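You operate a simulated robot arm through the tools that you are given. There is no shell and no other tool.

The job below is to be done with a simulated robot arm. You get a single attempt, and the scene is never put back.

TASK
Turn on red switch 59, accept the alarms, feed the hose at 4 bar.
Fine: open the green lever, set gauge 92 with the white knob, then let the tank down to 5 bar, in the green, with the black button.

The check looks at the end state, three seconds after you hand in, the way a careful person would. Anything else that was tipped, shoved, dropped, spilled or broken makes it a failure.

THE ROBOT
A 6-joint arm with a two-finger gripper, fixed in place. Base frame: the origin is on the floor under the middle of its stand, x ahead of it, y to its left, z up. Lengths are in m, angles in rad, forces in N, time in s.
It reaches about 1.417 m from its shoulder. Its first joint turns from -2.897 to 2.897 rad. Payload 3.43 kg.
Tool frame: the origin (TCP) lies between the finger pads and is the grasp point; the fingertips stand 0.02 m ahead of it; z points along the fingers, y is the line along which they close. The gripper opens to 0.19 m; its body begins 0.248 m behind the TCP.
Orientation is told as [roll, pitch, yaw] about the base's x, y, z axes, in that order, counted from this pose: with the fingers straight down and closing along the base's y, the tool's x points along the base's -x, its y along +y and its z along -z.

THE INTERFACE
- The arm moves only by the tool drive_tool. Its argument "deltas" is a list that holds one entry, the list of rows, each a list of 7 numbers: the shift along the tool's x, y, z in units of 30 mm (1.0 is 30 mm), then the turn, a rotation vector about the tool's x, y, z in units of 8 degrees (1.0 is 8 degrees), then the closure, from 0 (fully open) to 1 (shut). In form: [[[dx, dy, dz, ax, ay, az, jaw], ...]]. A call has 1 to 20 rows; each row shifts and turns the commanded pose from where the row before left it, along the tool's axes as they then stand. A call with a number of a shift or a turn outside -1 to 1 is refused whole. Each row takes 0.2 s and may step no farther than 0.05 m and 0.15 rad from the row before; otherwise, or with a gripper value out of range, the whole call is refused. A pose out of reach is approached as far as the arm can. The call stops where the force on the tool passes 40 N (or 10 N more than at its start, if that is more) or the arm is blocked; 0.2 s more then pass. Each finger travels about 0.153 m/s and halts on what it meets, pressing with about 33 N; the grip force reading is that of the motor and also rises with nothing between the fingers. The clock runs only during rows and for 0.2 s after the last one: add rows that do not move to give the fingers time. It gives the time, the measured TCP pose, the force on the tool (base axes), the opening and the grip force at its end, in the units of the frame above (readings bear some noise), with the torque about the TCP (base axes, N m) and any sound that the robot's microphone picked up.
- Cameras (640 x 400 px; columns grow to the right, rows downward): "scene" is fixed at [0.0497, -0.5007, 1.5021]; the picture's right is [0.06, -1.00, 0.00], its down [0.33, 0.02, -0.94] and it looks along [0.94, 0.06, 0.33] (base axes); focal length 214 px, centre (320, 200). "wrist" rides on the gripper at [0.07, -0.008, -0.288] in the tool frame; the picture's right is [0.12, 0.99, 0.00], its down [-0.96, 0.12, -0.25] and it looks along [-0.25, 0.03, 0.97] (tool axes); focal length 261 px, centre (320, 200). There is no depth. A picture from a camera that has moved, and an enlarged one, comes with that camera's place and axes in the base frame and with its lens.
- get_image(camera): a new picture of that camera. No time passes.
- slide_trunk(by): moves the trunk up (or, below 0, down) by that many m; the arm rides with it, the base frame stays. It gives what a move gives, with no picture.
- inspect(camera, box): a new picture of the part [left, top, right, bottom] of that camera's present view, enlarged. No time passes.
- job_done(): hands the job in; it is judged then, once.

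Nothing tells you positions but the pictures and the camera data. Unless the task says otherwise, let go and move clear before handing in.

The tools are called after "Request:" as name(argument=value, ...) on one line, values as JSON. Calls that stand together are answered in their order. drive_tool: Moves the arm, as the interface text tells. Its arguments: {"type":"object","properties":{"deltas":{"type":"array"}},"required":["deltas"]} The other tools are called the same way: slide_trunk (by) moves the trunk up or down; get_image (camera) takes a picture; inspect (camera, box) takes an enlarged picture of a part of a camera's view; job_done () hands the job in.

At the start:

```text
time_s: 0.0
eef_pos: [0.2976, -0.4139, 1.588]
tcp_rot: [-0.002, 0.001, -0.001]
force: [0.6, -0.4, -0.2]
wrist_torque: [-0.01, 0.0, -0.01]
width: 0.19
grasp_force: 0.0
trunk travel left (down, up): [-0.375, 0.065]
```

scene: 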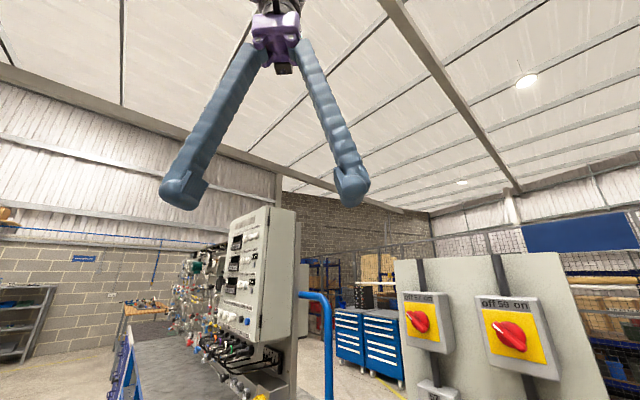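
wrist: 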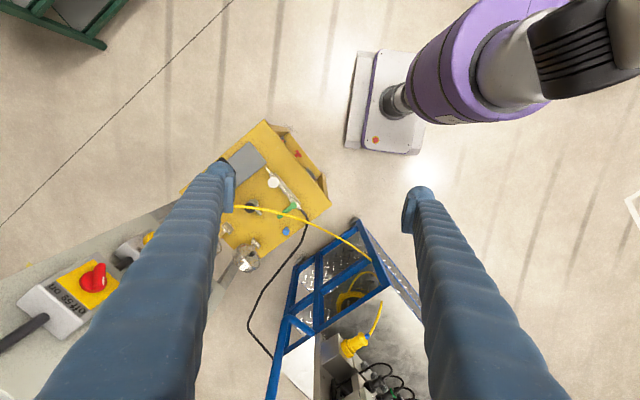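

I see a wall panel with two red rotary switches on yellow plates (right one "59"), a grey control cabinet with indicators on a blue trolley, and a yellow cart with valves below the wrist. I'll enlarge views to identify everything before moving.

Request:
inspect(camera="scene", box=[380, 240, 600, 400])

Request:
inspect(camera="scene", box=[170, 200, 330, 400])

Request:
inspect(camera="wrist", box=[170, 100, 350, 290])

Request:
inspect(camera="wrist", box=[0, 200, 240, 400])

Request:
inspect(camera="wrist", box=[240, 200, 440, 400])

```text
2.50 times, centred on (490, 320) of scene
camera zoom: at [0.0497, -0.5007, 1.5021], right [0.06, -1.0, 0.0], down [0.33, 0.02, -0.94], along [0.94, 0.06, 0.33], focal length 536 px, centre (-105, -100)
```

zoom: 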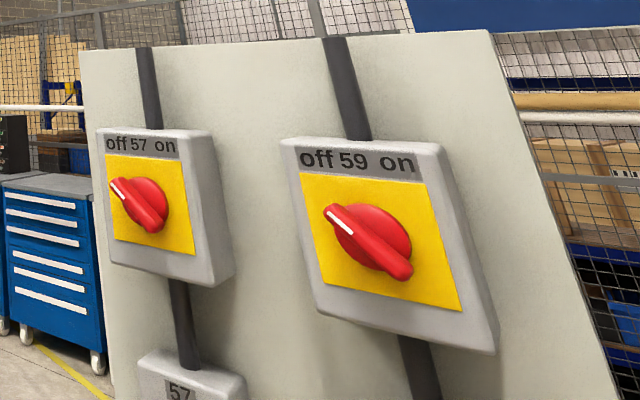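

```text
2.00 times, centred on (250, 300) of scene
camera zoom: at [0.0497, -0.5007, 1.5021], right [0.06, -1.0, 0.0], down [0.33, 0.02, -0.94], along [0.94, 0.06, 0.33], focal length 429 px, centre (460, 0)
```

zoom: 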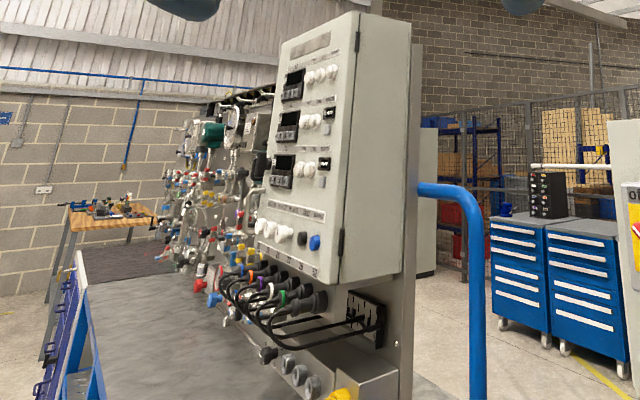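

```text
2.11 times, centred on (260, 195) of wrist
camera zoom: at [0.2275, -0.4221, 1.8766], right [-0.12, 0.99, 0.0], down [0.96, 0.12, 0.25], along [0.25, 0.03, -0.97], focal length 549 px, centre (446, 210)
```

zoom: 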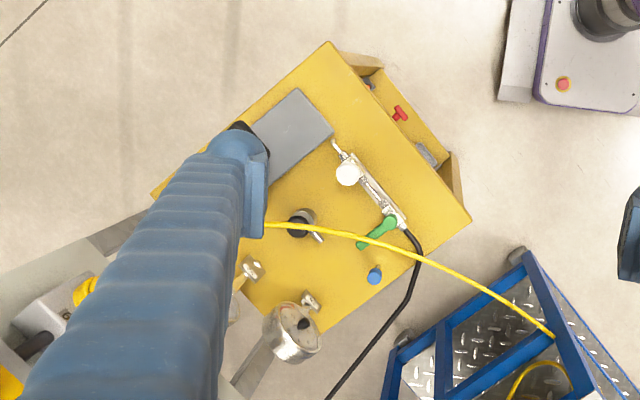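

```text
2.00 times, centred on (120, 300) of wrist
camera zoom: at [0.2275, -0.4221, 1.8766], right [-0.12, 0.99, 0.0], down [0.96, 0.12, 0.25], along [0.25, 0.03, -0.97], focal length 521 px, centre (720, 0)
```

zoom: 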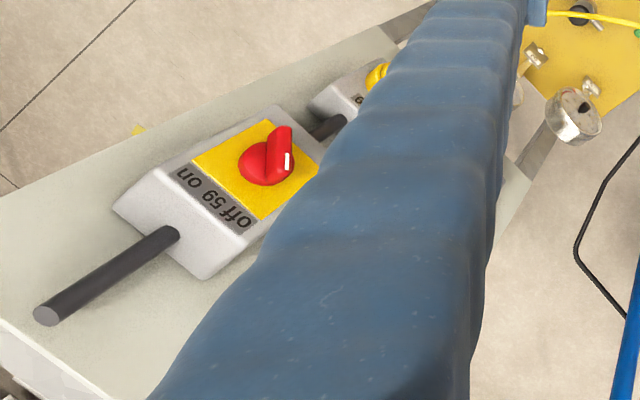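

```text
2.00 times, centred on (340, 300) of wrist
camera zoom: at [0.2275, -0.4221, 1.8766], right [-0.12, 0.99, 0.0], down [0.96, 0.12, 0.25], along [0.25, 0.03, -0.97], focal length 521 px, centre (280, 0)
```

zoom: 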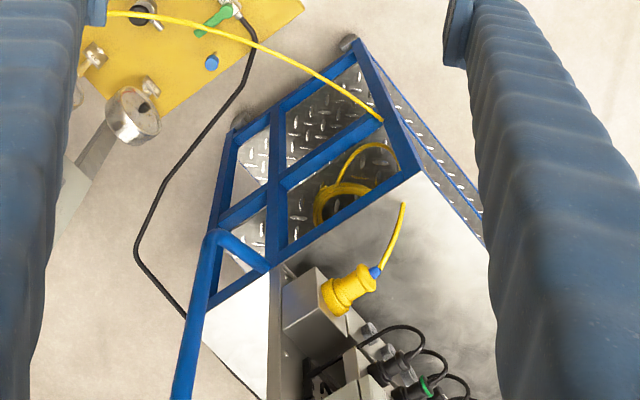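

The switch 59 triangulates to about [0.59, -0.87, 1.38] with the panel facing about [-0.85, 0.52, 0]. I'll shift the arm a little in -y in free space to get a clear look at the yellow cart between the fingers.

Request:
drive_tool(deltas=[[[0, -1, 0, 0, 0, 0, 0], [0, -1, 0, 0, 0, 0, 0], [0, -1, 0, 0, 0, 0, 0], [0, -1, 0, 0, 0, 0, 0], [0, -1, 0, 0, 0, 0, 0]]])

Request:
get_image(camera="wrist")

Request:
inspect(camera="wrist", box=[230, 100, 430, 290])

```text
time_s: 1.2
eef_pos: [0.2999, -0.5663, 1.5868]
tcp_rot: [0.001, 0.003, -0.001]
force: [0.5, -0.6, 0.1]
wrist_torque: [0.12, 0.02, -0.02]
width: 0.1902
grasp_force: 0.1
trunk travel left (down, up): [-0.375, 0.065]
```

```text
taken
camera wrist: at [0.2301, -0.5744, 1.8747], right [-0.12, 0.99, 0.0], down [0.96, 0.12, 0.25], along [0.24, 0.03, -0.97], focal length 261 px, centre (320, 200)
```

wrist: 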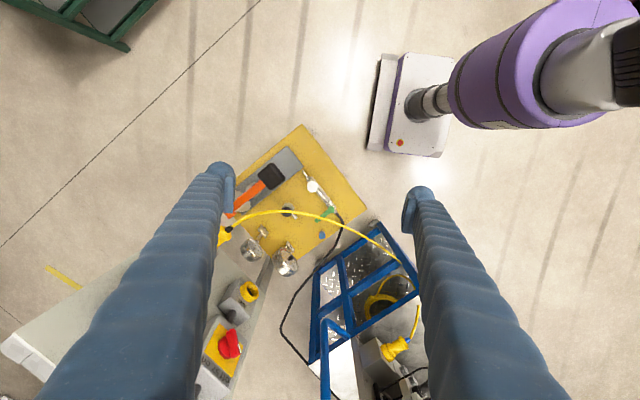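

```text
2.11 times, centred on (330, 195) of wrist
camera zoom: at [0.2301, -0.5744, 1.8747], right [-0.12, 0.99, 0.0], down [0.96, 0.12, 0.25], along [0.24, 0.03, -0.97], focal length 549 px, centre (299, 210)
```

zoom: 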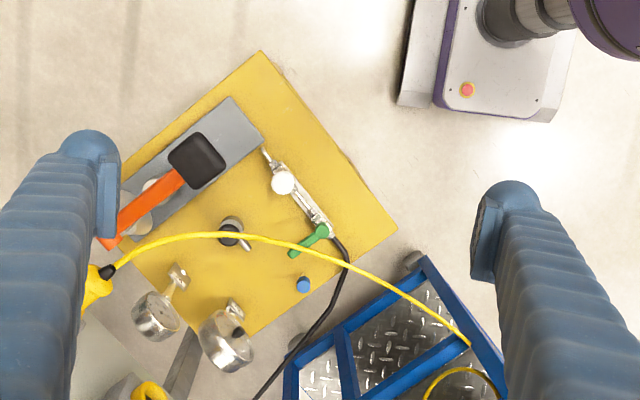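

The cart top is around z≈0.87 with the white knob near (0.43,-0.58), green lever near (0.55,-0.51), plus a mallet, two gauges, a black button and a yellow cable. Next I'll zoom further into the cabinet and cart details.

Request:
inspect(camera="scene", box=[215, 205, 305, 265])

Request:
inspect(camera="scene", box=[215, 260, 305, 325])

Request:
inspect(camera="scene", box=[165, 240, 235, 345])

Request:
inspect(camera="wrist", box=[230, 160, 330, 230])

Request:
inspect(camera="wrist", box=[200, 220, 320, 300])

Request:
inspect(camera="wrist", box=[190, 260, 300, 400])

Request:
inspect(camera="wrist", box=[310, 290, 440, 400])

```text
6.67 times, centred on (260, 235) of scene
camera zoom: at [0.0497, -0.5007, 1.5021], right [0.06, -1.0, 0.0], down [0.33, 0.02, -0.94], along [0.94, 0.06, 0.33], focal length 1430 px, centre (720, -33)
```

zoom: 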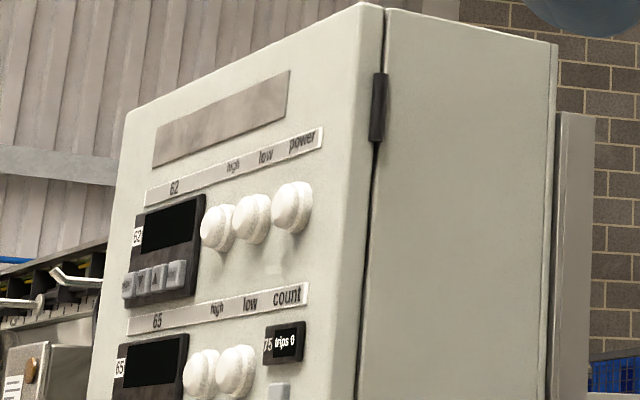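

```text
6.15 times, centred on (260, 292) of scene
camera zoom: at [0.0497, -0.5007, 1.5021], right [0.06, -1.0, 0.0], down [0.33, 0.02, -0.94], along [0.94, 0.06, 0.33], focal length 1320 px, centre (689, -369)
```

zoom: 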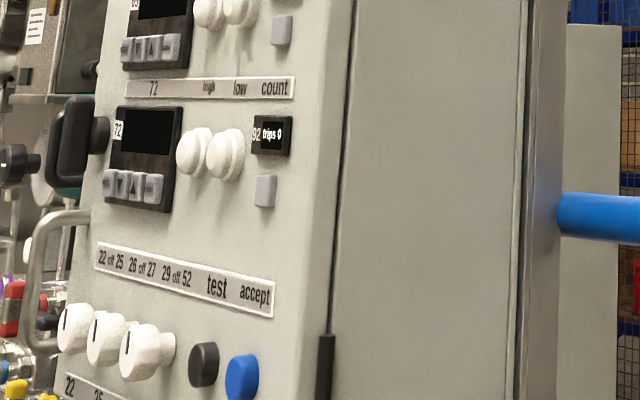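

```text
3.81 times, centred on (200, 292) of scene
camera zoom: at [0.0497, -0.5007, 1.5021], right [0.06, -1.0, 0.0], down [0.33, 0.02, -0.94], along [0.94, 0.06, 0.33], focal length 817 px, centre (777, -152)
```

zoom: 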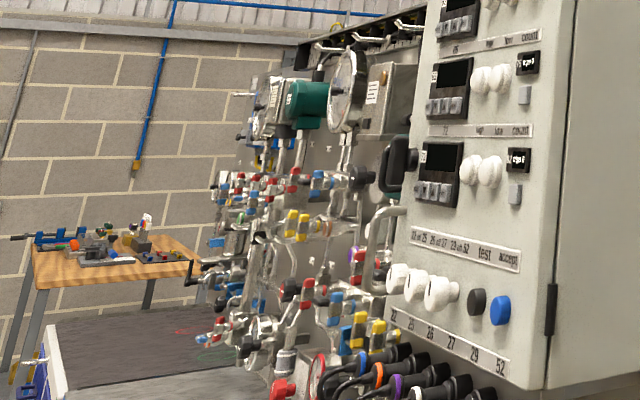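

```text
5.71 times, centred on (280, 195) of wrist
camera zoom: at [0.2301, -0.5744, 1.8747], right [-0.12, 0.99, 0.0], down [0.96, 0.12, 0.25], along [0.24, 0.03, -0.97], focal length 1489 px, centre (549, 229)
```

zoom: 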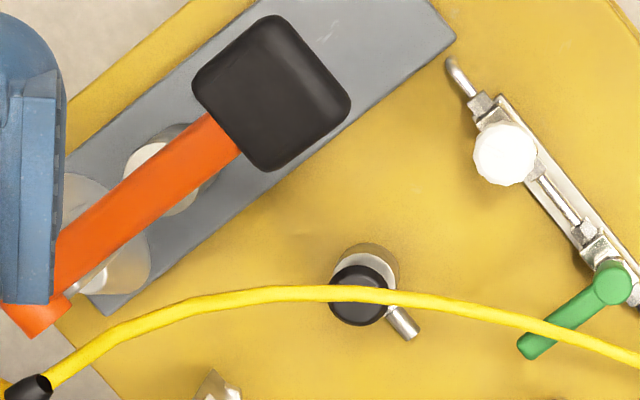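

```text
5.00 times, centred on (260, 260) of wrist
camera zoom: at [0.2301, -0.5744, 1.8747], right [-0.12, 0.99, 0.0], down [0.96, 0.12, 0.25], along [0.24, 0.03, -0.97], focal length 1303 px, centre (620, -100)
```

zoom: 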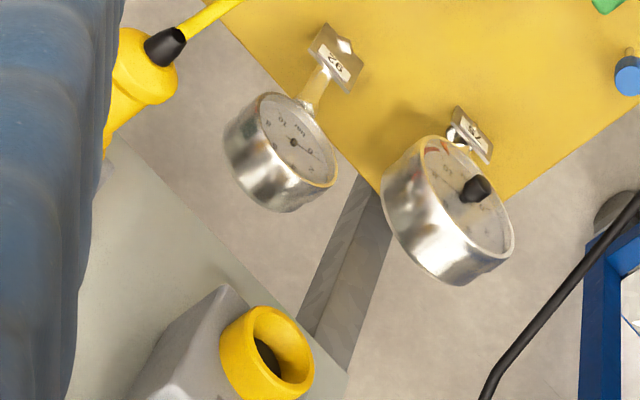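

```text
2.86 times, centred on (245, 330) of wrist
camera zoom: at [0.2301, -0.5744, 1.8747], right [-0.12, 0.99, 0.0], down [0.96, 0.12, 0.25], along [0.24, 0.03, -0.97], focal length 745 px, centre (534, -171)
```

zoom: 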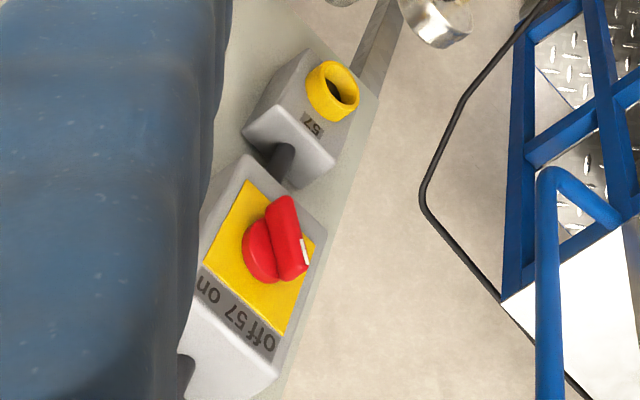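

```text
3.64 times, centred on (375, 345) of wrist
camera zoom: at [0.2301, -0.5744, 1.8747], right [-0.12, 0.99, 0.0], down [0.96, 0.12, 0.25], along [0.24, 0.03, -0.97], focal length 948 px, centre (120, -327)
```

zoom: 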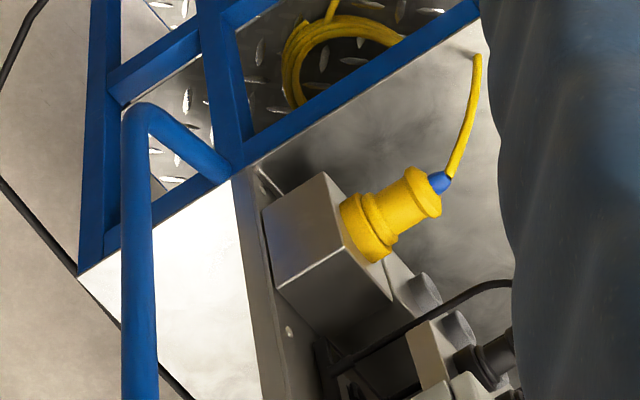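

The switch 59 feeds the trolley's cabinet through the yellow plug; the cabinet has displays 62/65/72 and a blue "accept" button, and the cart has gauge 92, the tank gauge, green lever, white knob and black button. I'll start with switch 59: move in front of the panel and tilt the gripper toward it.

Request:
drive_tool(deltas=[[[-0.433, -0.944, 0.483, 0, 0, 0, 0], [-0.433, -0.944, 0.483, 0, 0, 0, 0], [-0.433, -0.944, 0.483, 0, 0, 0, 0], [-0.433, -0.944, 0.483, 0, 0, 0, 0], [-0.433, -0.944, 0.483, 0, 0, 0, 0], [-0.433, -0.944, 0.483, 0, 0, 0, 0], [0, 0, 0, 0, -1, 0, 0], [0, 0, 0, 0, -1, 0, 0], [0, 0, 0, 0, -1, 0, 0], [0, 0, 0, 0, -1, 0, 0], [0, 0, 0, 0, -1, 0, 0], [0, 0, 0, 0, -1, 0, 0]]])

Request:
get_image(camera="wrist")

Request:
get_image(camera="scene")

```text
time_s: 3.8
eef_pos: [0.3755, -0.736, 1.5022]
tcp_rot: [0.001, -0.838, 0.0]
force: [0.6, 0.6, -0.9]
wrist_torque: [0.01, -0.05, 0.02]
width: 0.1898
grasp_force: 0.0
trunk travel left (down, up): [-0.375, 0.065]
```

```text
taken
camera wrist: at [0.1143, -0.7424, 1.6414], right [-0.08, 0.99, -0.09], down [0.46, 0.12, 0.88], along [0.89, 0.03, -0.46], focal length 261 px, centre (320, 200)
```

wrist: 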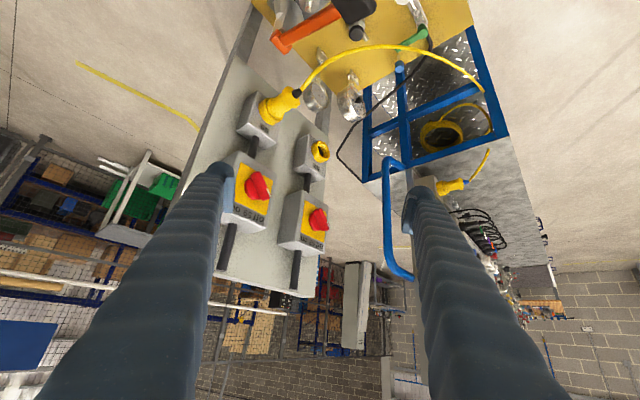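

```text
taken
```

scene: 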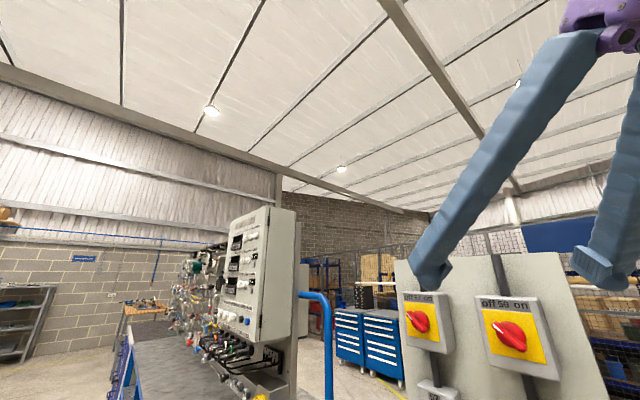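

The switch position is confirmed near (0.59, -0.86, 1.38). I continue levelling the gripper and yawing it to face the panel squarely, staying about 0.25 m back.

Request:
drive_tool(deltas=[[[0, 0, 0, 0, -1, 0, 0], [0, 0, 0, 0, -1, 0, 0], [0, 0, 0, 0, -1, 0, 0], [0, 0, 0, 0, -1, 0, 0], [0, 0, 0, 0, -1, 0, 0], [0, 0, 0, 0, -0.25, 0, 0], [0.5, 0, 0, 1, 0, 0, 0], [0.5, 0, 0, 1, 0, 0, 0], [0.5, 0, 0, 1, 0, 0, 0], [0.5, 0, 0, 0.93, 0, 0, 0], [0, 0, 0, 0, 0, 0, 0]]])

Request:
get_image(camera="wrist")

Request:
get_image(camera="scene")

```text
time_s: 6.2
eef_pos: [0.3736, -0.7363, 1.442]
tcp_rot: [0.27, -1.57, -0.819]
force: [0.1, 0.0, -0.5]
wrist_torque: [0.01, -0.01, 0.03]
width: 0.1899
grasp_force: 0.1
trunk travel left (down, up): [-0.375, 0.065]
```

```text
taken
camera wrist: at [0.1241, -0.5914, 1.3715], right [0.52, 0.85, -0.12], down [-0.15, 0.23, 0.96], along [0.84, -0.48, 0.25], focal length 261 px, centre (320, 200)
```

wrist: 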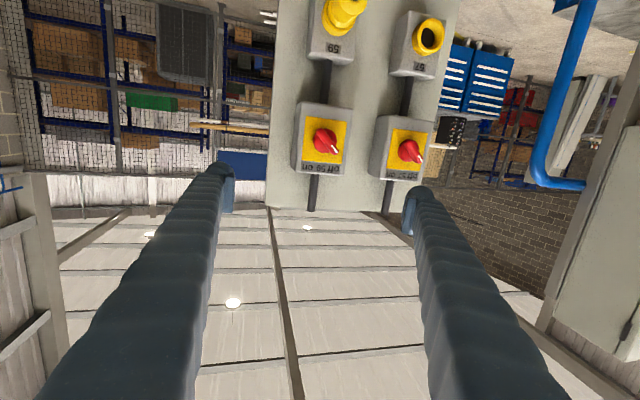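

```text
taken
```

scene: 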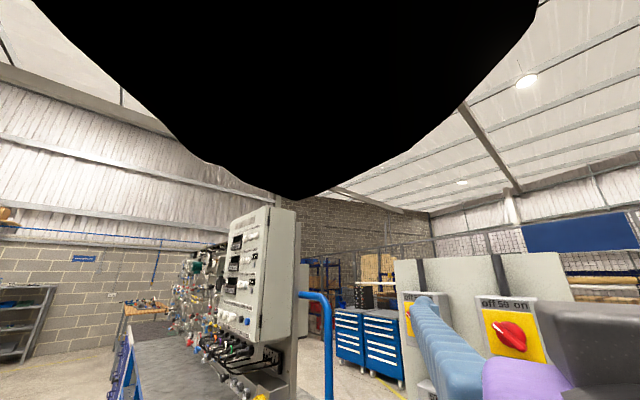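

The gripper now faces the panel with both switches visible (image is inverted). I'll zoom in to measure switch 59's bar angle and position.

Request:
inspect(camera="wrist", box=[280, 90, 380, 200])

Request:
inspect(camera="scene", box=[470, 280, 570, 370])

```text
3.64 times, centred on (330, 145) of wrist
camera zoom: at [0.1241, -0.5914, 1.3715], right [0.52, 0.85, -0.12], down [-0.15, 0.23, 0.96], along [0.84, -0.48, 0.25], focal length 948 px, centre (284, 400)
```

zoom: 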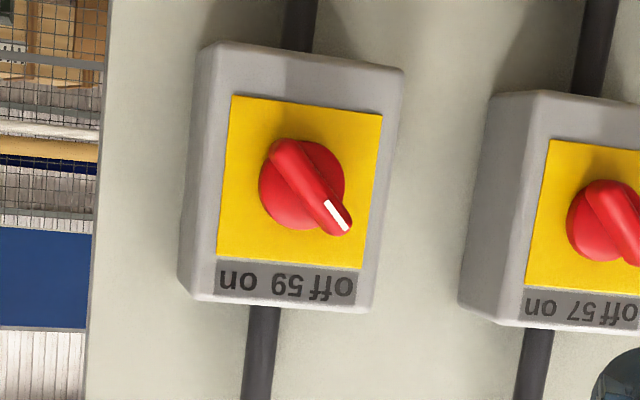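

```text
4.44 times, centred on (520, 325) of scene
camera zoom: at [0.0497, -0.5007, 1.5021], right [0.06, -1.0, 0.0], down [0.33, 0.02, -0.94], along [0.94, 0.06, 0.33], focal length 953 px, centre (-569, -356)
```

zoom: 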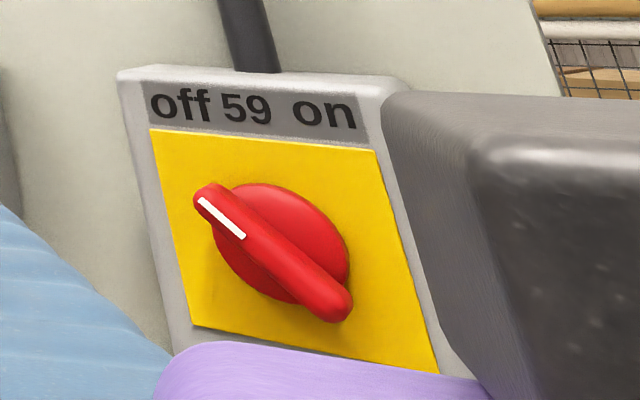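

Switch 59's bar is at 45° pointing to "off"; the knob is about 0.22 m ahead of and 5.5 cm below the tool axis. I'll lower to it, roll the gripper -45° to straddle the bar, narrow the fingers and advance to about 9 cm short.

Request:
drive_tool(deltas=[[[0.92, 0.04, 0.5, 0, 0, 0, 0.2], [0.92, 0.04, 0.5, 0, 0, 0, 0.4], [0, 0, 0.6, 0, 0, -0.9375, 0.6], [0, 0, 0.6, 0, 0, -0.9375, 0.6], [0, 0, 0.6, 0, 0, -0.9375, 0.6], [0, 0, 0.6, 0, 0, -0.9375, 0.6], [0, 0, 0.6, 0, 0, -0.9375, 0.6], [0, 0, 0.6, 0, 0, -0.9375, 0.6], [0, 0, 0, 0, 0, 0, 0.6]]])

Request:
get_image(camera="wrist")

Request:
inspect(camera="wrist", box=[270, 110, 400, 220])

Request:
get_image(camera="scene")

```text
time_s: 8.2
eef_pos: [0.4693, -0.9619, 1.5541]
tcp_rot: [-1.477, -0.847, 1.01]
force: [0.3, -0.4, 0.5]
wrist_torque: [0.01, -0.01, 0.05]
width: 0.0759
grasp_force: 0.0
out of reach, approached as far as the arm can: row 3, 4, 5, 6, 7, 8
trunk travel left (down, up): [-0.375, 0.065]
```

```text
taken
camera wrist: at [0.1885, -0.8709, 1.5255], right [0.27, 0.61, -0.74], down [0.16, 0.74, 0.66], along [0.95, -0.3, 0.1], focal length 261 px, centre (320, 200)
```

wrist: 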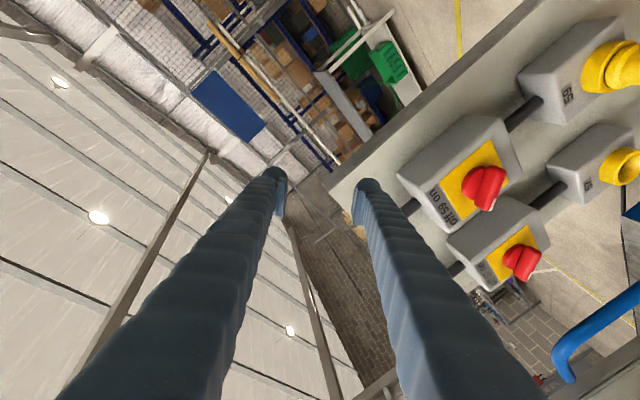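

```text
3.64 times, centred on (335, 165) of wrist
camera zoom: at [0.1885, -0.8709, 1.5255], right [0.27, 0.61, -0.74], down [0.16, 0.74, 0.66], along [0.95, -0.3, 0.1], focal length 948 px, centre (266, 327)
```

zoom: 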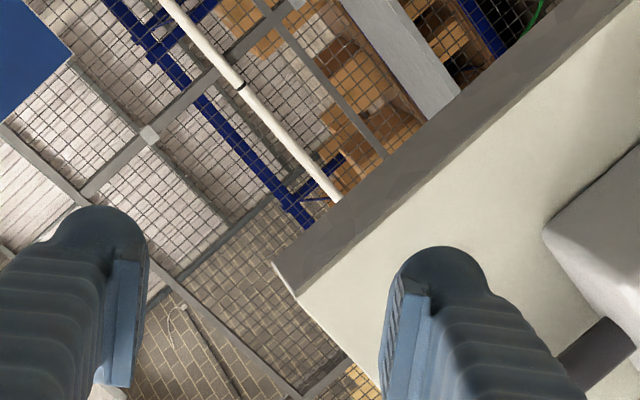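

```text
taken
```

scene: 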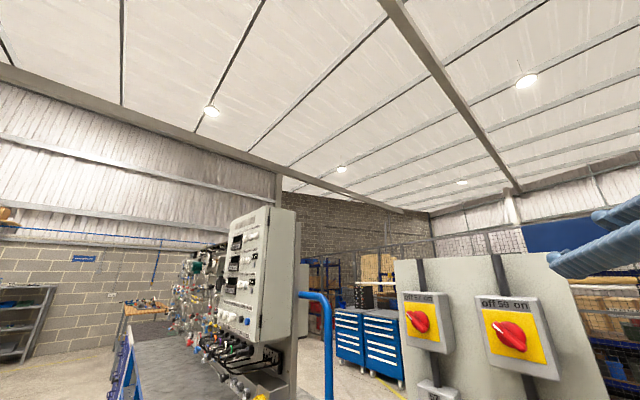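

The arm couldn't reach that roll from this configuration and drifted up to (0.47,-0.96,1.55), near the panel's top edge but without contact. I'll back straight away from the panel and check where the command stands.

Request:
drive_tool(deltas=[[[0, 0, -1, 0, 0, 0, 0.6], [0, 0, -1, 0, 0, 0, 0.6], [0, 0, -1, 0, 0, 0, 0.6]]])

Request:
get_image(camera="wrist")

```text
time_s: 9.0
eef_pos: [0.39, -0.9252, 1.5643]
tcp_rot: [-1.468, -0.853, 1.01]
force: [-1.0, -0.4, 0.2]
wrist_torque: [0.01, -0.01, 0.09]
width: 0.0761
grasp_force: 0.1
out of reach, approached as far as the arm can: row 2, 3
trunk travel left (down, up): [-0.375, 0.065]
```

```text
taken
camera wrist: at [0.1081, -0.8365, 1.5374], right [0.27, 0.62, -0.74], down [0.15, 0.73, 0.67], along [0.95, -0.29, 0.1], focal length 261 px, centre (320, 200)
```

wrist: 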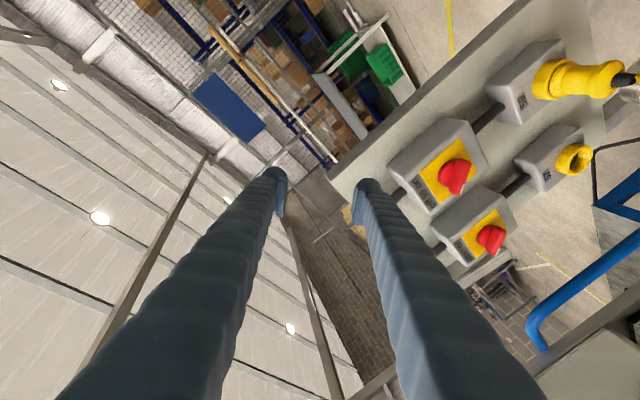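

Each call starts from the measured pose, so I can recover: roll back by +45° here, clear of the panel.

Request:
drive_tool(deltas=[[[0, 0, 0, 0, 0, 0.9375, 0.6], [0, 0, 0, 0, 0, 0.9375, 0.6], [0, 0, 0, 0, 0, 0.9375, 0.6], [0, 0, 0, 0, 0, 0.9375, 0.6], [0, 0, 0, 0, 0, 0.9375, 0.6], [0, 0, 0, 0, 0, 0.9375, 0.6]]])

Request:
get_image(camera="wrist")

Request:
get_image(camera="scene")

```text
time_s: 10.4
eef_pos: [0.3908, -0.9249, 1.5648]
tcp_rot: [0.806, -1.48, -1.296]
force: [0.8, 0.2, 0.3]
wrist_torque: [-0.01, 0.01, 0.01]
width: 0.0761
grasp_force: 0.0
trunk travel left (down, up): [-0.375, 0.065]
```

```text
taken
camera wrist: at [0.1325, -0.7901, 1.5125], right [0.47, 0.88, -0.05], down [-0.14, 0.13, 0.98], along [0.87, -0.45, 0.19], focal length 261 px, centre (320, 200)
```

wrist: 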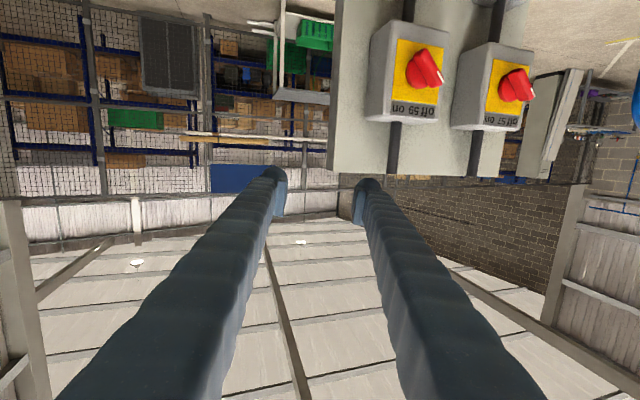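

```text
taken
```

scene: 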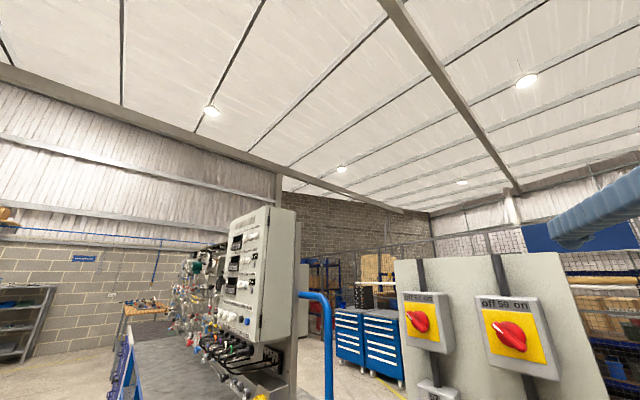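

Position held while rolling back, so roll itself isn't the limit here. I'll correct the small tilt and move back to the pre-approach spot in front of switch 59.

Request:
drive_tool(deltas=[[[0, 0, 0, 0.6, -0.43, -0.53, 0.6], [0, 1, -0.58, 0, 0, 0, 0.6], [0, 1, -0.58, 0, 0, 0, 0.6], [0, 1, -0.58, 0, 0, 0, 0.6], [0, 1, -0.58, 0, 0, 0, 0.6], [0, 1, -0.58, 0, 0, 0, 0.6], [0.5, 0, 0, 0, 0, 0, 0.6]]])

Request:
get_image(camera="wrist")

```text
time_s: 12.0
eef_pos: [0.3986, -0.7502, 1.5463]
tcp_rot: [-1.232, -1.556, 0.66]
force: [-0.4, -0.6, 0.3]
wrist_torque: [-0.02, -0.06, -0.03]
width: 0.076
grasp_force: 0.0
trunk travel left (down, up): [-0.375, 0.065]
```

```text
taken
camera wrist: at [0.1518, -0.6012, 1.4774], right [0.54, 0.83, -0.13], down [-0.13, 0.24, 0.96], along [0.83, -0.5, 0.24], focal length 261 px, centre (320, 200)
```

wrist: 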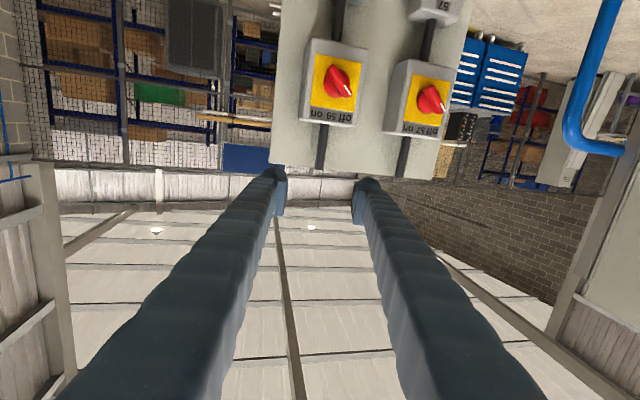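

Back in front of the panel at z=1.546. I'll test the -45° roll here in free air before lowering.

Request:
drive_tool(deltas=[[[0, 0, 0, 0, 0, -0.9375, 0.6], [0, 0, 0, 0, 0, -0.9375, 0.6], [0, 0, 0, 0, 0, -0.9375, 0.6]]])

```text
time_s: 12.8
eef_pos: [0.393, -0.7595, 1.5707]
tcp_rot: [-1.52, -1.179, 0.962]
force: [-0.2, 0.7, 0.3]
wrist_torque: [0.05, 0.13, -0.08]
width: 0.0758
grasp_force: 0.0
out of reach, approached as far as the arm can: row 3
trunk travel left (down, up): [-0.375, 0.065]
```

Rolling negative hits a joint limit here, so I'll go the other way: the gripper is symmetric, so +135° straddles the bar equally and leaves room to turn on to +225°.

Request:
drive_tool(deltas=[[[0, 0, 0, 0, 0, 1, 0.6], [0, 0, 0, 0, 0, 1, 0.6], [0, 0, 0, 0, 0, 1, 0.6], [0, 0, 0, 0, 0, 1, 0.6], [0, 0, 0, 0, 0, 1, 0.6], [0, 0, 0, 0, 0, 1, 0.6], [0, 0, 0, 0, 0, 1, 0.6], [0, 0, 0, 0, 0, 1, 0.6], [0, 0, 0, 0, 0, 1, 0.6], [0, 0, 0, 0, 0, 1, 0.6], [0, 0, 0, 0, 0, 1, 0.6], [0, 0, 0, 0, 0, 1, 0.6], [0, 0, 0, 0, 0, 1, 0.6], [0, 0, 0, 0, 0, 1, 0.6], [0, 0, 0, 0, 0, 1, 0.6], [0, 0, 0, 0, 0, 1, 0.6], [0, 0, 0, 0, 0, 1, 0.6], [0, 0, 0, 0, 0, 1, 0.6], [0, 0, 0, 0, 0, 1, 0.6]]])

Request:
get_image(camera="wrist")

Request:
get_image(camera="scene")

```text
time_s: 16.8
eef_pos: [0.3937, -0.7614, 1.5705]
tcp_rot: [1.566, 0.677, -2.149]
force: [-0.5, -0.1, 0.6]
wrist_torque: [0.0, -0.02, 0.04]
width: 0.0762
grasp_force: 0.1
trunk travel left (down, up): [-0.375, 0.065]
```

```text
taken
camera wrist: at [0.1855, -0.555, 1.609], right [-0.28, -0.45, 0.85], down [-0.66, -0.55, -0.51], along [0.7, -0.7, -0.14], focal length 261 px, centre (320, 200)
```

wrist: 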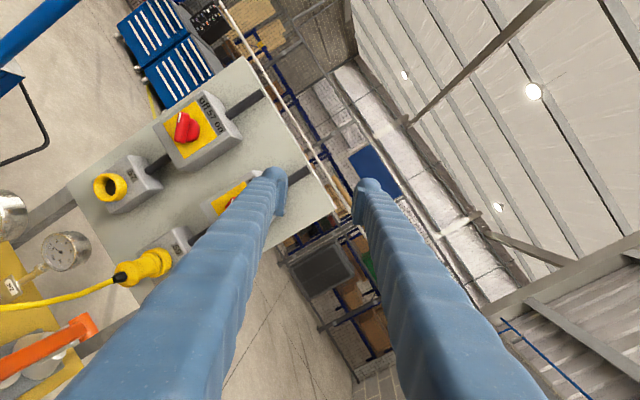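

```text
taken
```

scene: 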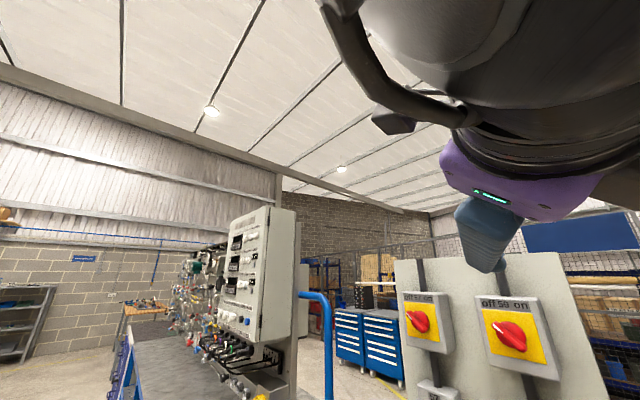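

The +135° roll works and the tool axis points squarely at the panel. I'll use the trunk to lower to the switch height, keeping the arm's configuration, then re-measure.

Request:
slide_trunk(by=-0.18)

Request:
drive_tool(deltas=[[[0, 0, 0, 0, 0, 0.75, 0.6], [0, 0, 0, 0, 0, 0, 0.6]]])

Request:
get_image(camera="wrist")

Request:
inspect(camera="wrist", box=[250, 130, 400, 230])

```text
time_s: 18.8
eef_pos: [0.3942, -0.7627, 1.3901]
tcp_rot: [1.567, 0.677, -2.149]
force: [-0.6, 0.5, 0.0]
wrist_torque: [0.0, 0.05, -0.03]
width: 0.0762
grasp_force: 0.1
trunk travel left (down, up): [-0.195, 0.245]
```

```text
time_s: 19.4
eef_pos: [0.3948, -0.7613, 1.3907]
tcp_rot: [1.566, 0.782, -2.153]
force: [0.5, -0.8, 0.1]
wrist_torque: [-0.04, 0.01, -0.01]
width: 0.076
grasp_force: 0.0
trunk travel left (down, up): [-0.195, 0.245]
```

```text
taken
camera wrist: at [0.1835, -0.5582, 1.4356], right [-0.33, -0.52, 0.79], down [-0.63, -0.51, -0.59], along [0.71, -0.69, -0.16], focal length 261 px, centre (320, 200)
```

wrist: 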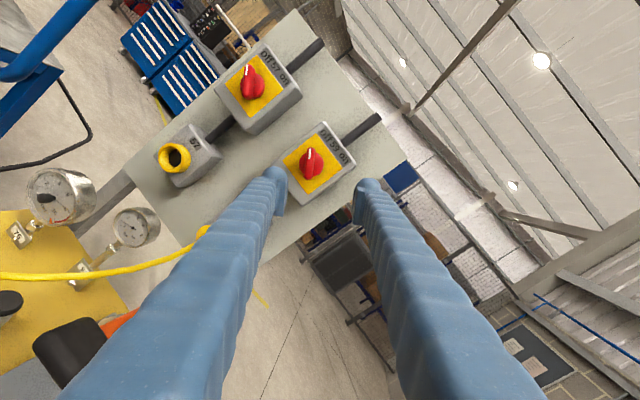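

```text
4.00 times, centred on (325, 180) of wrist
camera zoom: at [0.1835, -0.5582, 1.4356], right [-0.33, -0.52, 0.79], down [-0.63, -0.51, -0.59], along [0.71, -0.69, -0.16], focal length 1043 px, centre (300, 280)
```

zoom: 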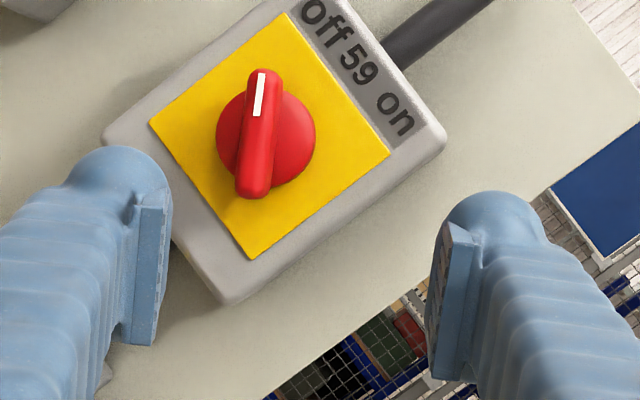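

Now upright and nearly aligned: the bar lies along the tool's x-axis. I'll shift (+12 mm x, −20 mm y) and advance 9 cm, then re-check.

Request:
drive_tool(deltas=[[[0.4, -0.68, 0, 0, 0, 0, 0.6], [0, 0, 1, 0, 0, 0, 0.6], [0, 0, 1, 0, 0, 0, 0.6], [0, 0, 1, 0, 0, 0, 0.6], [0, 0, 0, 0, 0, 0, 0.6]]])

Request:
get_image(camera="wrist")

Request:
inspect(camera="wrist", box=[250, 130, 400, 230])

Request:
get_image(camera="scene")

```text
time_s: 20.6
eef_pos: [0.4788, -0.7908, 1.3826]
tcp_rot: [1.564, 0.78, -2.151]
force: [-0.4, -1.1, -0.4]
wrist_torque: [0.0, -0.04, 0.03]
width: 0.0762
grasp_force: 0.0
trunk travel left (down, up): [-0.195, 0.245]
```

```text
taken
camera wrist: at [0.2691, -0.5879, 1.4277], right [-0.33, -0.52, 0.79], down [-0.63, -0.51, -0.59], along [0.71, -0.69, -0.16], focal length 261 px, centre (320, 200)
```

wrist: 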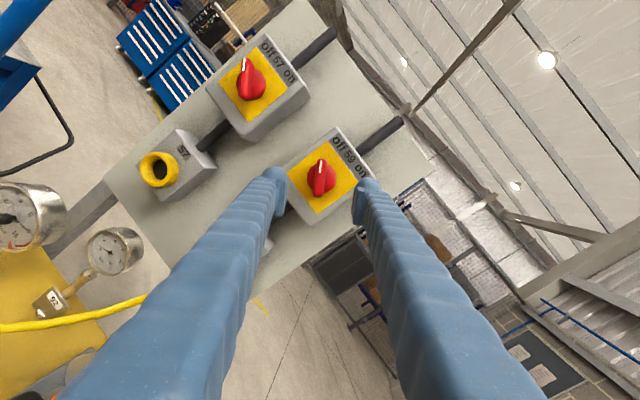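

```text
4.00 times, centred on (325, 180) of wrist
camera zoom: at [0.2691, -0.5879, 1.4277], right [-0.33, -0.52, 0.79], down [-0.63, -0.51, -0.59], along [0.71, -0.69, -0.16], focal length 1043 px, centre (300, 280)
```

zoom: 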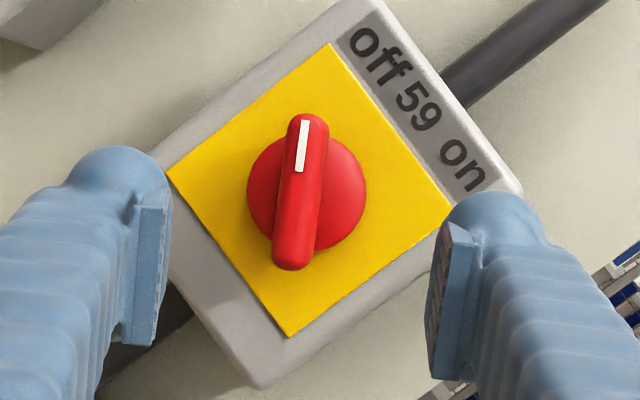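

```text
taken
```

scene: 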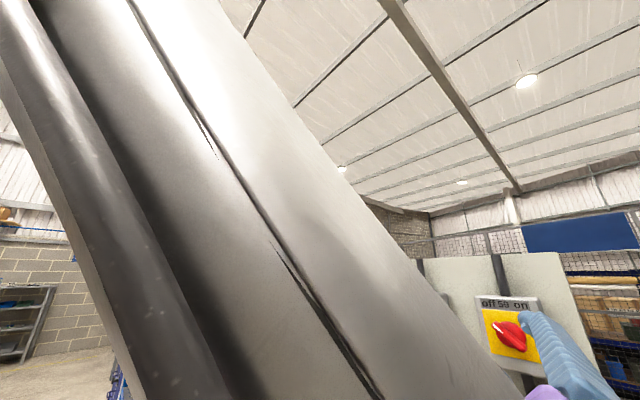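

Well aligned laterally, but the bar-versus-disc parallax shows the panel is yawed roughly 9° more than my tool axis. I'll yaw the tool about the knob by -9° and re-measure.

Request:
drive_tool(deltas=[[[0.23, -0.23, 0, -0.4, -0.4, 0, 0.6], [0.23, -0.23, 0, -0.4, -0.4, 0, 0.6], [0, 0, 0, 0, 0, 0, 0.6]]])

Request:
get_image(camera="wrist")

Request:
inspect(camera="wrist", box=[250, 130, 400, 230])

```text
time_s: 21.4
eef_pos: [0.4915, -0.7741, 1.3845]
tcp_rot: [1.565, 0.782, -2.307]
force: [0.9, 0.3, -0.2]
wrist_torque: [-0.01, 0.01, -0.04]
width: 0.0763
grasp_force: 0.2
trunk travel left (down, up): [-0.195, 0.245]
```

```text
taken
camera wrist: at [0.3152, -0.5399, 1.4284], right [-0.41, -0.46, 0.79], down [-0.7, -0.4, -0.59], along [0.59, -0.79, -0.16], focal length 261 px, centre (320, 200)
```

wrist: 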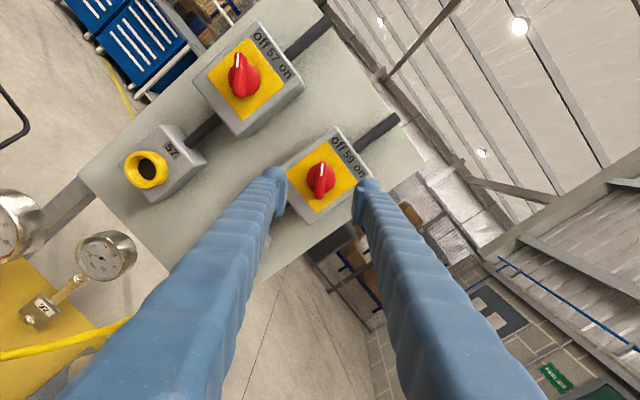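

```text
4.00 times, centred on (325, 180) of wrist
camera zoom: at [0.3152, -0.5399, 1.4284], right [-0.41, -0.46, 0.79], down [-0.7, -0.4, -0.59], along [0.59, -0.79, -0.16], focal length 1043 px, centre (300, 280)
```

zoom: 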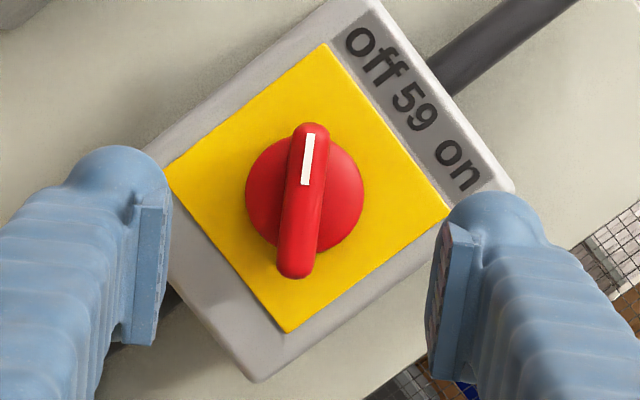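

Bar-disc parallax is now nearly right (≈4° left to correct); the bar is about 0.11 m ahead and ~24 mm proud of its disc. I'll correct the yaw and advance 75 mm.

Request:
drive_tool(deltas=[[[0.15, -0.13, 0, -0.34, -0.34, 0, 0.6], [0, 0, 0.83, 0, 0, 0, 0.6], [0, 0, 0.83, 0, 0, 0, 0.6], [0, 0, 0.83, 0, 0, 0, 0.6], [0, 0, 0, 0, 0, 0, 0.6]]])

Request:
get_image(camera="wrist")

Request:
inspect(camera="wrist", box=[250, 130, 400, 230])

Request:
inspect(camera="scene", box=[440, 260, 600, 390])

```text
time_s: 22.6
eef_pos: [0.5502, -0.8262, 1.3848]
tcp_rot: [1.567, 0.78, -2.374]
force: [-0.1, 0.8, -0.2]
wrist_torque: [-0.03, -0.03, 0.05]
width: 0.0763
grasp_force: 0.2
trunk travel left (down, up): [-0.195, 0.245]
```

```text
taken
camera wrist: at [0.3911, -0.579, 1.4289], right [-0.44, -0.43, 0.79], down [-0.72, -0.35, -0.59], along [0.53, -0.83, -0.15], focal length 261 px, centre (320, 200)
```

wrist: 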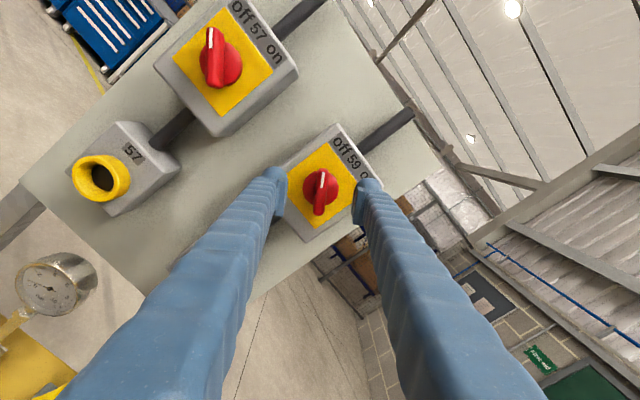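

```text
4.00 times, centred on (325, 180) of wrist
camera zoom: at [0.3911, -0.579, 1.4289], right [-0.44, -0.43, 0.79], down [-0.72, -0.35, -0.59], along [0.53, -0.83, -0.15], focal length 1043 px, centre (300, 280)
```

zoom: 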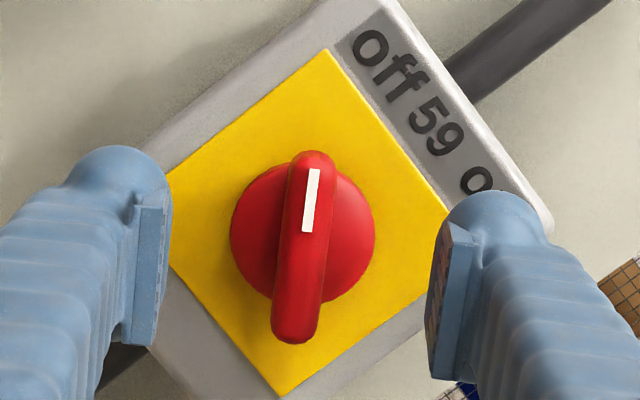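

```text
3.08 times, centred on (520, 325) of scene
camera zoom: at [0.0497, -0.5007, 1.5021], right [0.06, -1.0, 0.0], down [0.33, 0.02, -0.94], along [0.94, 0.06, 0.33], focal length 660 px, centre (-295, -185)
```

zoom: 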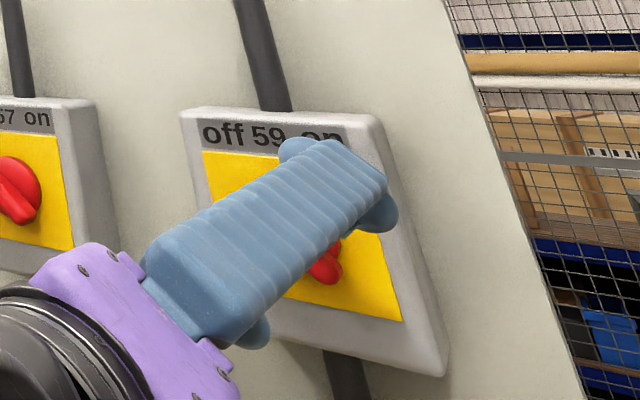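

Bar and disc are concentric now, so the tool is square to the panel. The fingertips are just about level with the bar's top; I'll advance 15 mm and check.

Request:
drive_tool(deltas=[[[0, 0, 0.25, 0, 0, 0, 0.6], [0, 0, 0.25, 0, 0, 0, 0.6], [0, 0, 0, 0, 0, 0, 0.6]]])

Request:
inspect(camera="wrist", box=[250, 130, 400, 230])

Request:
inspect(camera="scene", box=[440, 260, 600, 390])

```text
time_s: 23.4
eef_pos: [0.5611, -0.8364, 1.3838]
tcp_rot: [1.566, 0.78, -2.373]
force: [-0.5, -0.8, -0.5]
wrist_torque: [0.01, 0.01, 0.0]
width: 0.0756
grasp_force: 0.0
trunk travel left (down, up): [-0.195, 0.245]
```

```text
4.00 times, centred on (325, 180) of wrist
camera zoom: at [0.4006, -0.5895, 1.4281], right [-0.44, -0.43, 0.79], down [-0.72, -0.35, -0.59], along [0.53, -0.83, -0.16], focal length 1043 px, centre (300, 280)
```

zoom: 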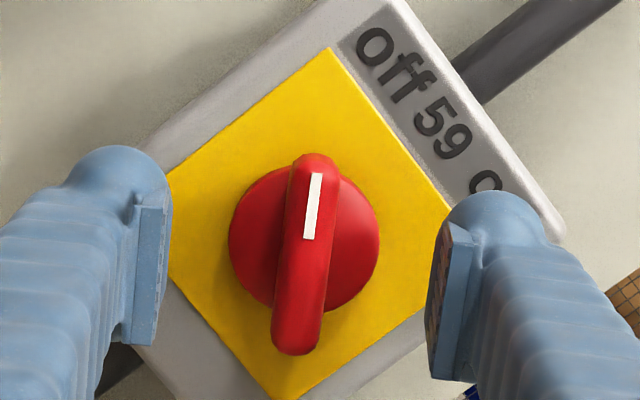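

```text
3.08 times, centred on (520, 325) of scene
camera zoom: at [0.0497, -0.5007, 1.5021], right [0.06, -1.0, 0.0], down [0.33, 0.02, -0.94], along [0.94, 0.06, 0.33], focal length 660 px, centre (-295, -185)
```

zoom: 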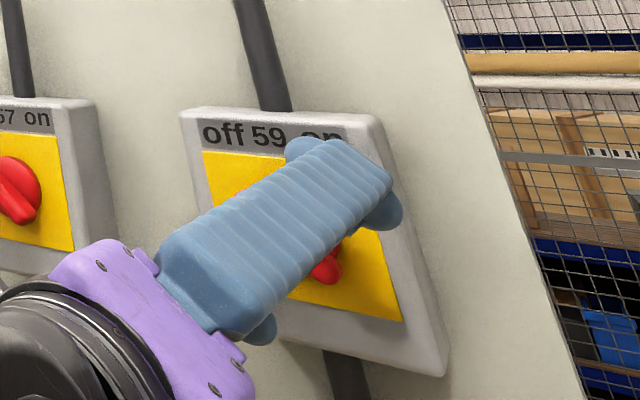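

No contact and the bar lies between the pads. I'll close the fingers on the bar and check the opening to confirm it's the bar rather than the disc.

Request:
drive_tool(deltas=[[[0, 0, 0, 0, 0, 0, 0.8], [0, 0, 0, 0, 0, 0, 1], [0, 0, 0, 0, 0, 0, 1]]])

Request:
inspect(camera="wrist", box=[250, 130, 400, 230])

```text
time_s: 24.2
eef_pos: [0.5599, -0.8367, 1.3843]
tcp_rot: [1.565, 0.781, -2.374]
force: [-0.1, -6.7, 5.7]
wrist_torque: [0.3, -0.09, -0.17]
width: 0.0141
grasp_force: 45.1
trunk travel left (down, up): [-0.195, 0.245]
```

```text
4.00 times, centred on (325, 180) of wrist
camera zoom: at [0.4, -0.5899, 1.4287], right [-0.44, -0.43, 0.79], down [-0.72, -0.35, -0.59], along [0.53, -0.83, -0.15], focal length 1043 px, centre (300, 280)
```

zoom: 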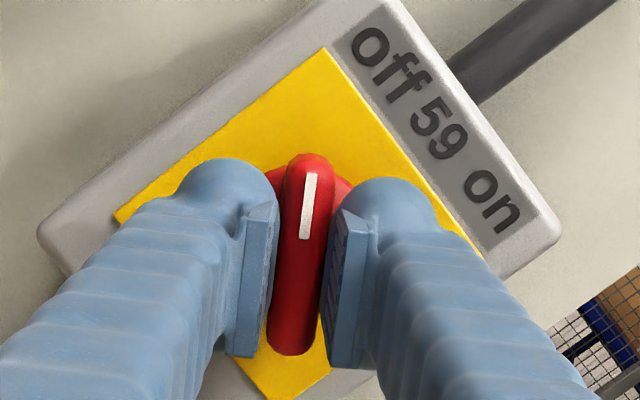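

Opening 14 mm with a firm grip confirms I'm holding the bar. A slight off-centre load shows; I'll open a touch, nudge the TCP onto the knob's axis, and re-grip.

Request:
drive_tool(deltas=[[[0, 0, 0, 0, 0, 0, 0.85], [0.11, 0.04, 0, 0, 0, 0, 0.85], [0, 0, 0, 0, 0, 0, 1], [0, 0, 0, 0, 0, 0, 1]]])

```text
time_s: 25.2
eef_pos: [0.5621, -0.8327, 1.3872]
tcp_rot: [1.564, 0.781, -2.374]
force: [-1.1, 5.9, -4.1]
wrist_torque: [0.25, -0.16, 0.06]
width: 0.0139
grasp_force: 45.1
trunk travel left (down, up): [-0.195, 0.245]
```

Grip is centred well enough. I'll turn clockwise in steps, first about half way.

Request:
drive_tool(deltas=[[[0, -0.02, 0, 0, 0, 1, 1], [0, 0, 0, 0, 0, 1, 1], [0, 0, 0, 0, 0, 1, 1], [0, 0, 0, 0, 0, 1, 1], [0, 0, 0, 0, 0, 1, 1], [0, 0, 0, 0, 0, 1, 1]]])

Request:
inspect(camera="wrist", box=[250, 130, 400, 230])

```text
time_s: 26.6
eef_pos: [0.5594, -0.836, 1.3873]
tcp_rot: [-1.548, 1.523, 0.793]
force: [-1.1, -9.3, 8.6]
wrist_torque: [0.21, 0.32, 0.02]
width: 0.014
grasp_force: 45.3
trunk travel left (down, up): [-0.195, 0.245]
```

```text
4.00 times, centred on (325, 180) of wrist
camera zoom: at [0.3637, -0.6253, 1.4587], right [-0.72, -0.69, 0.07], down [-0.22, 0.13, -0.97], along [0.66, -0.71, -0.25], focal length 1043 px, centre (300, 280)
```

zoom: 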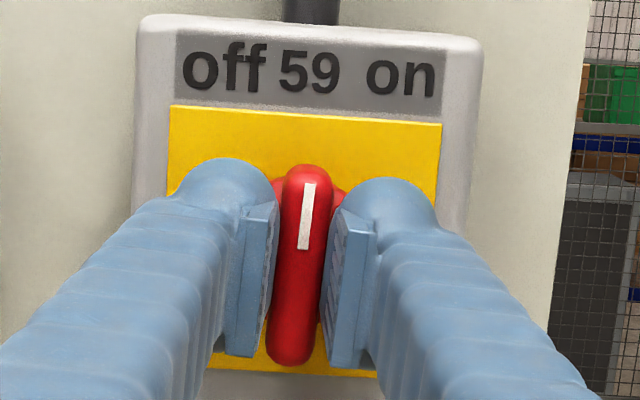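

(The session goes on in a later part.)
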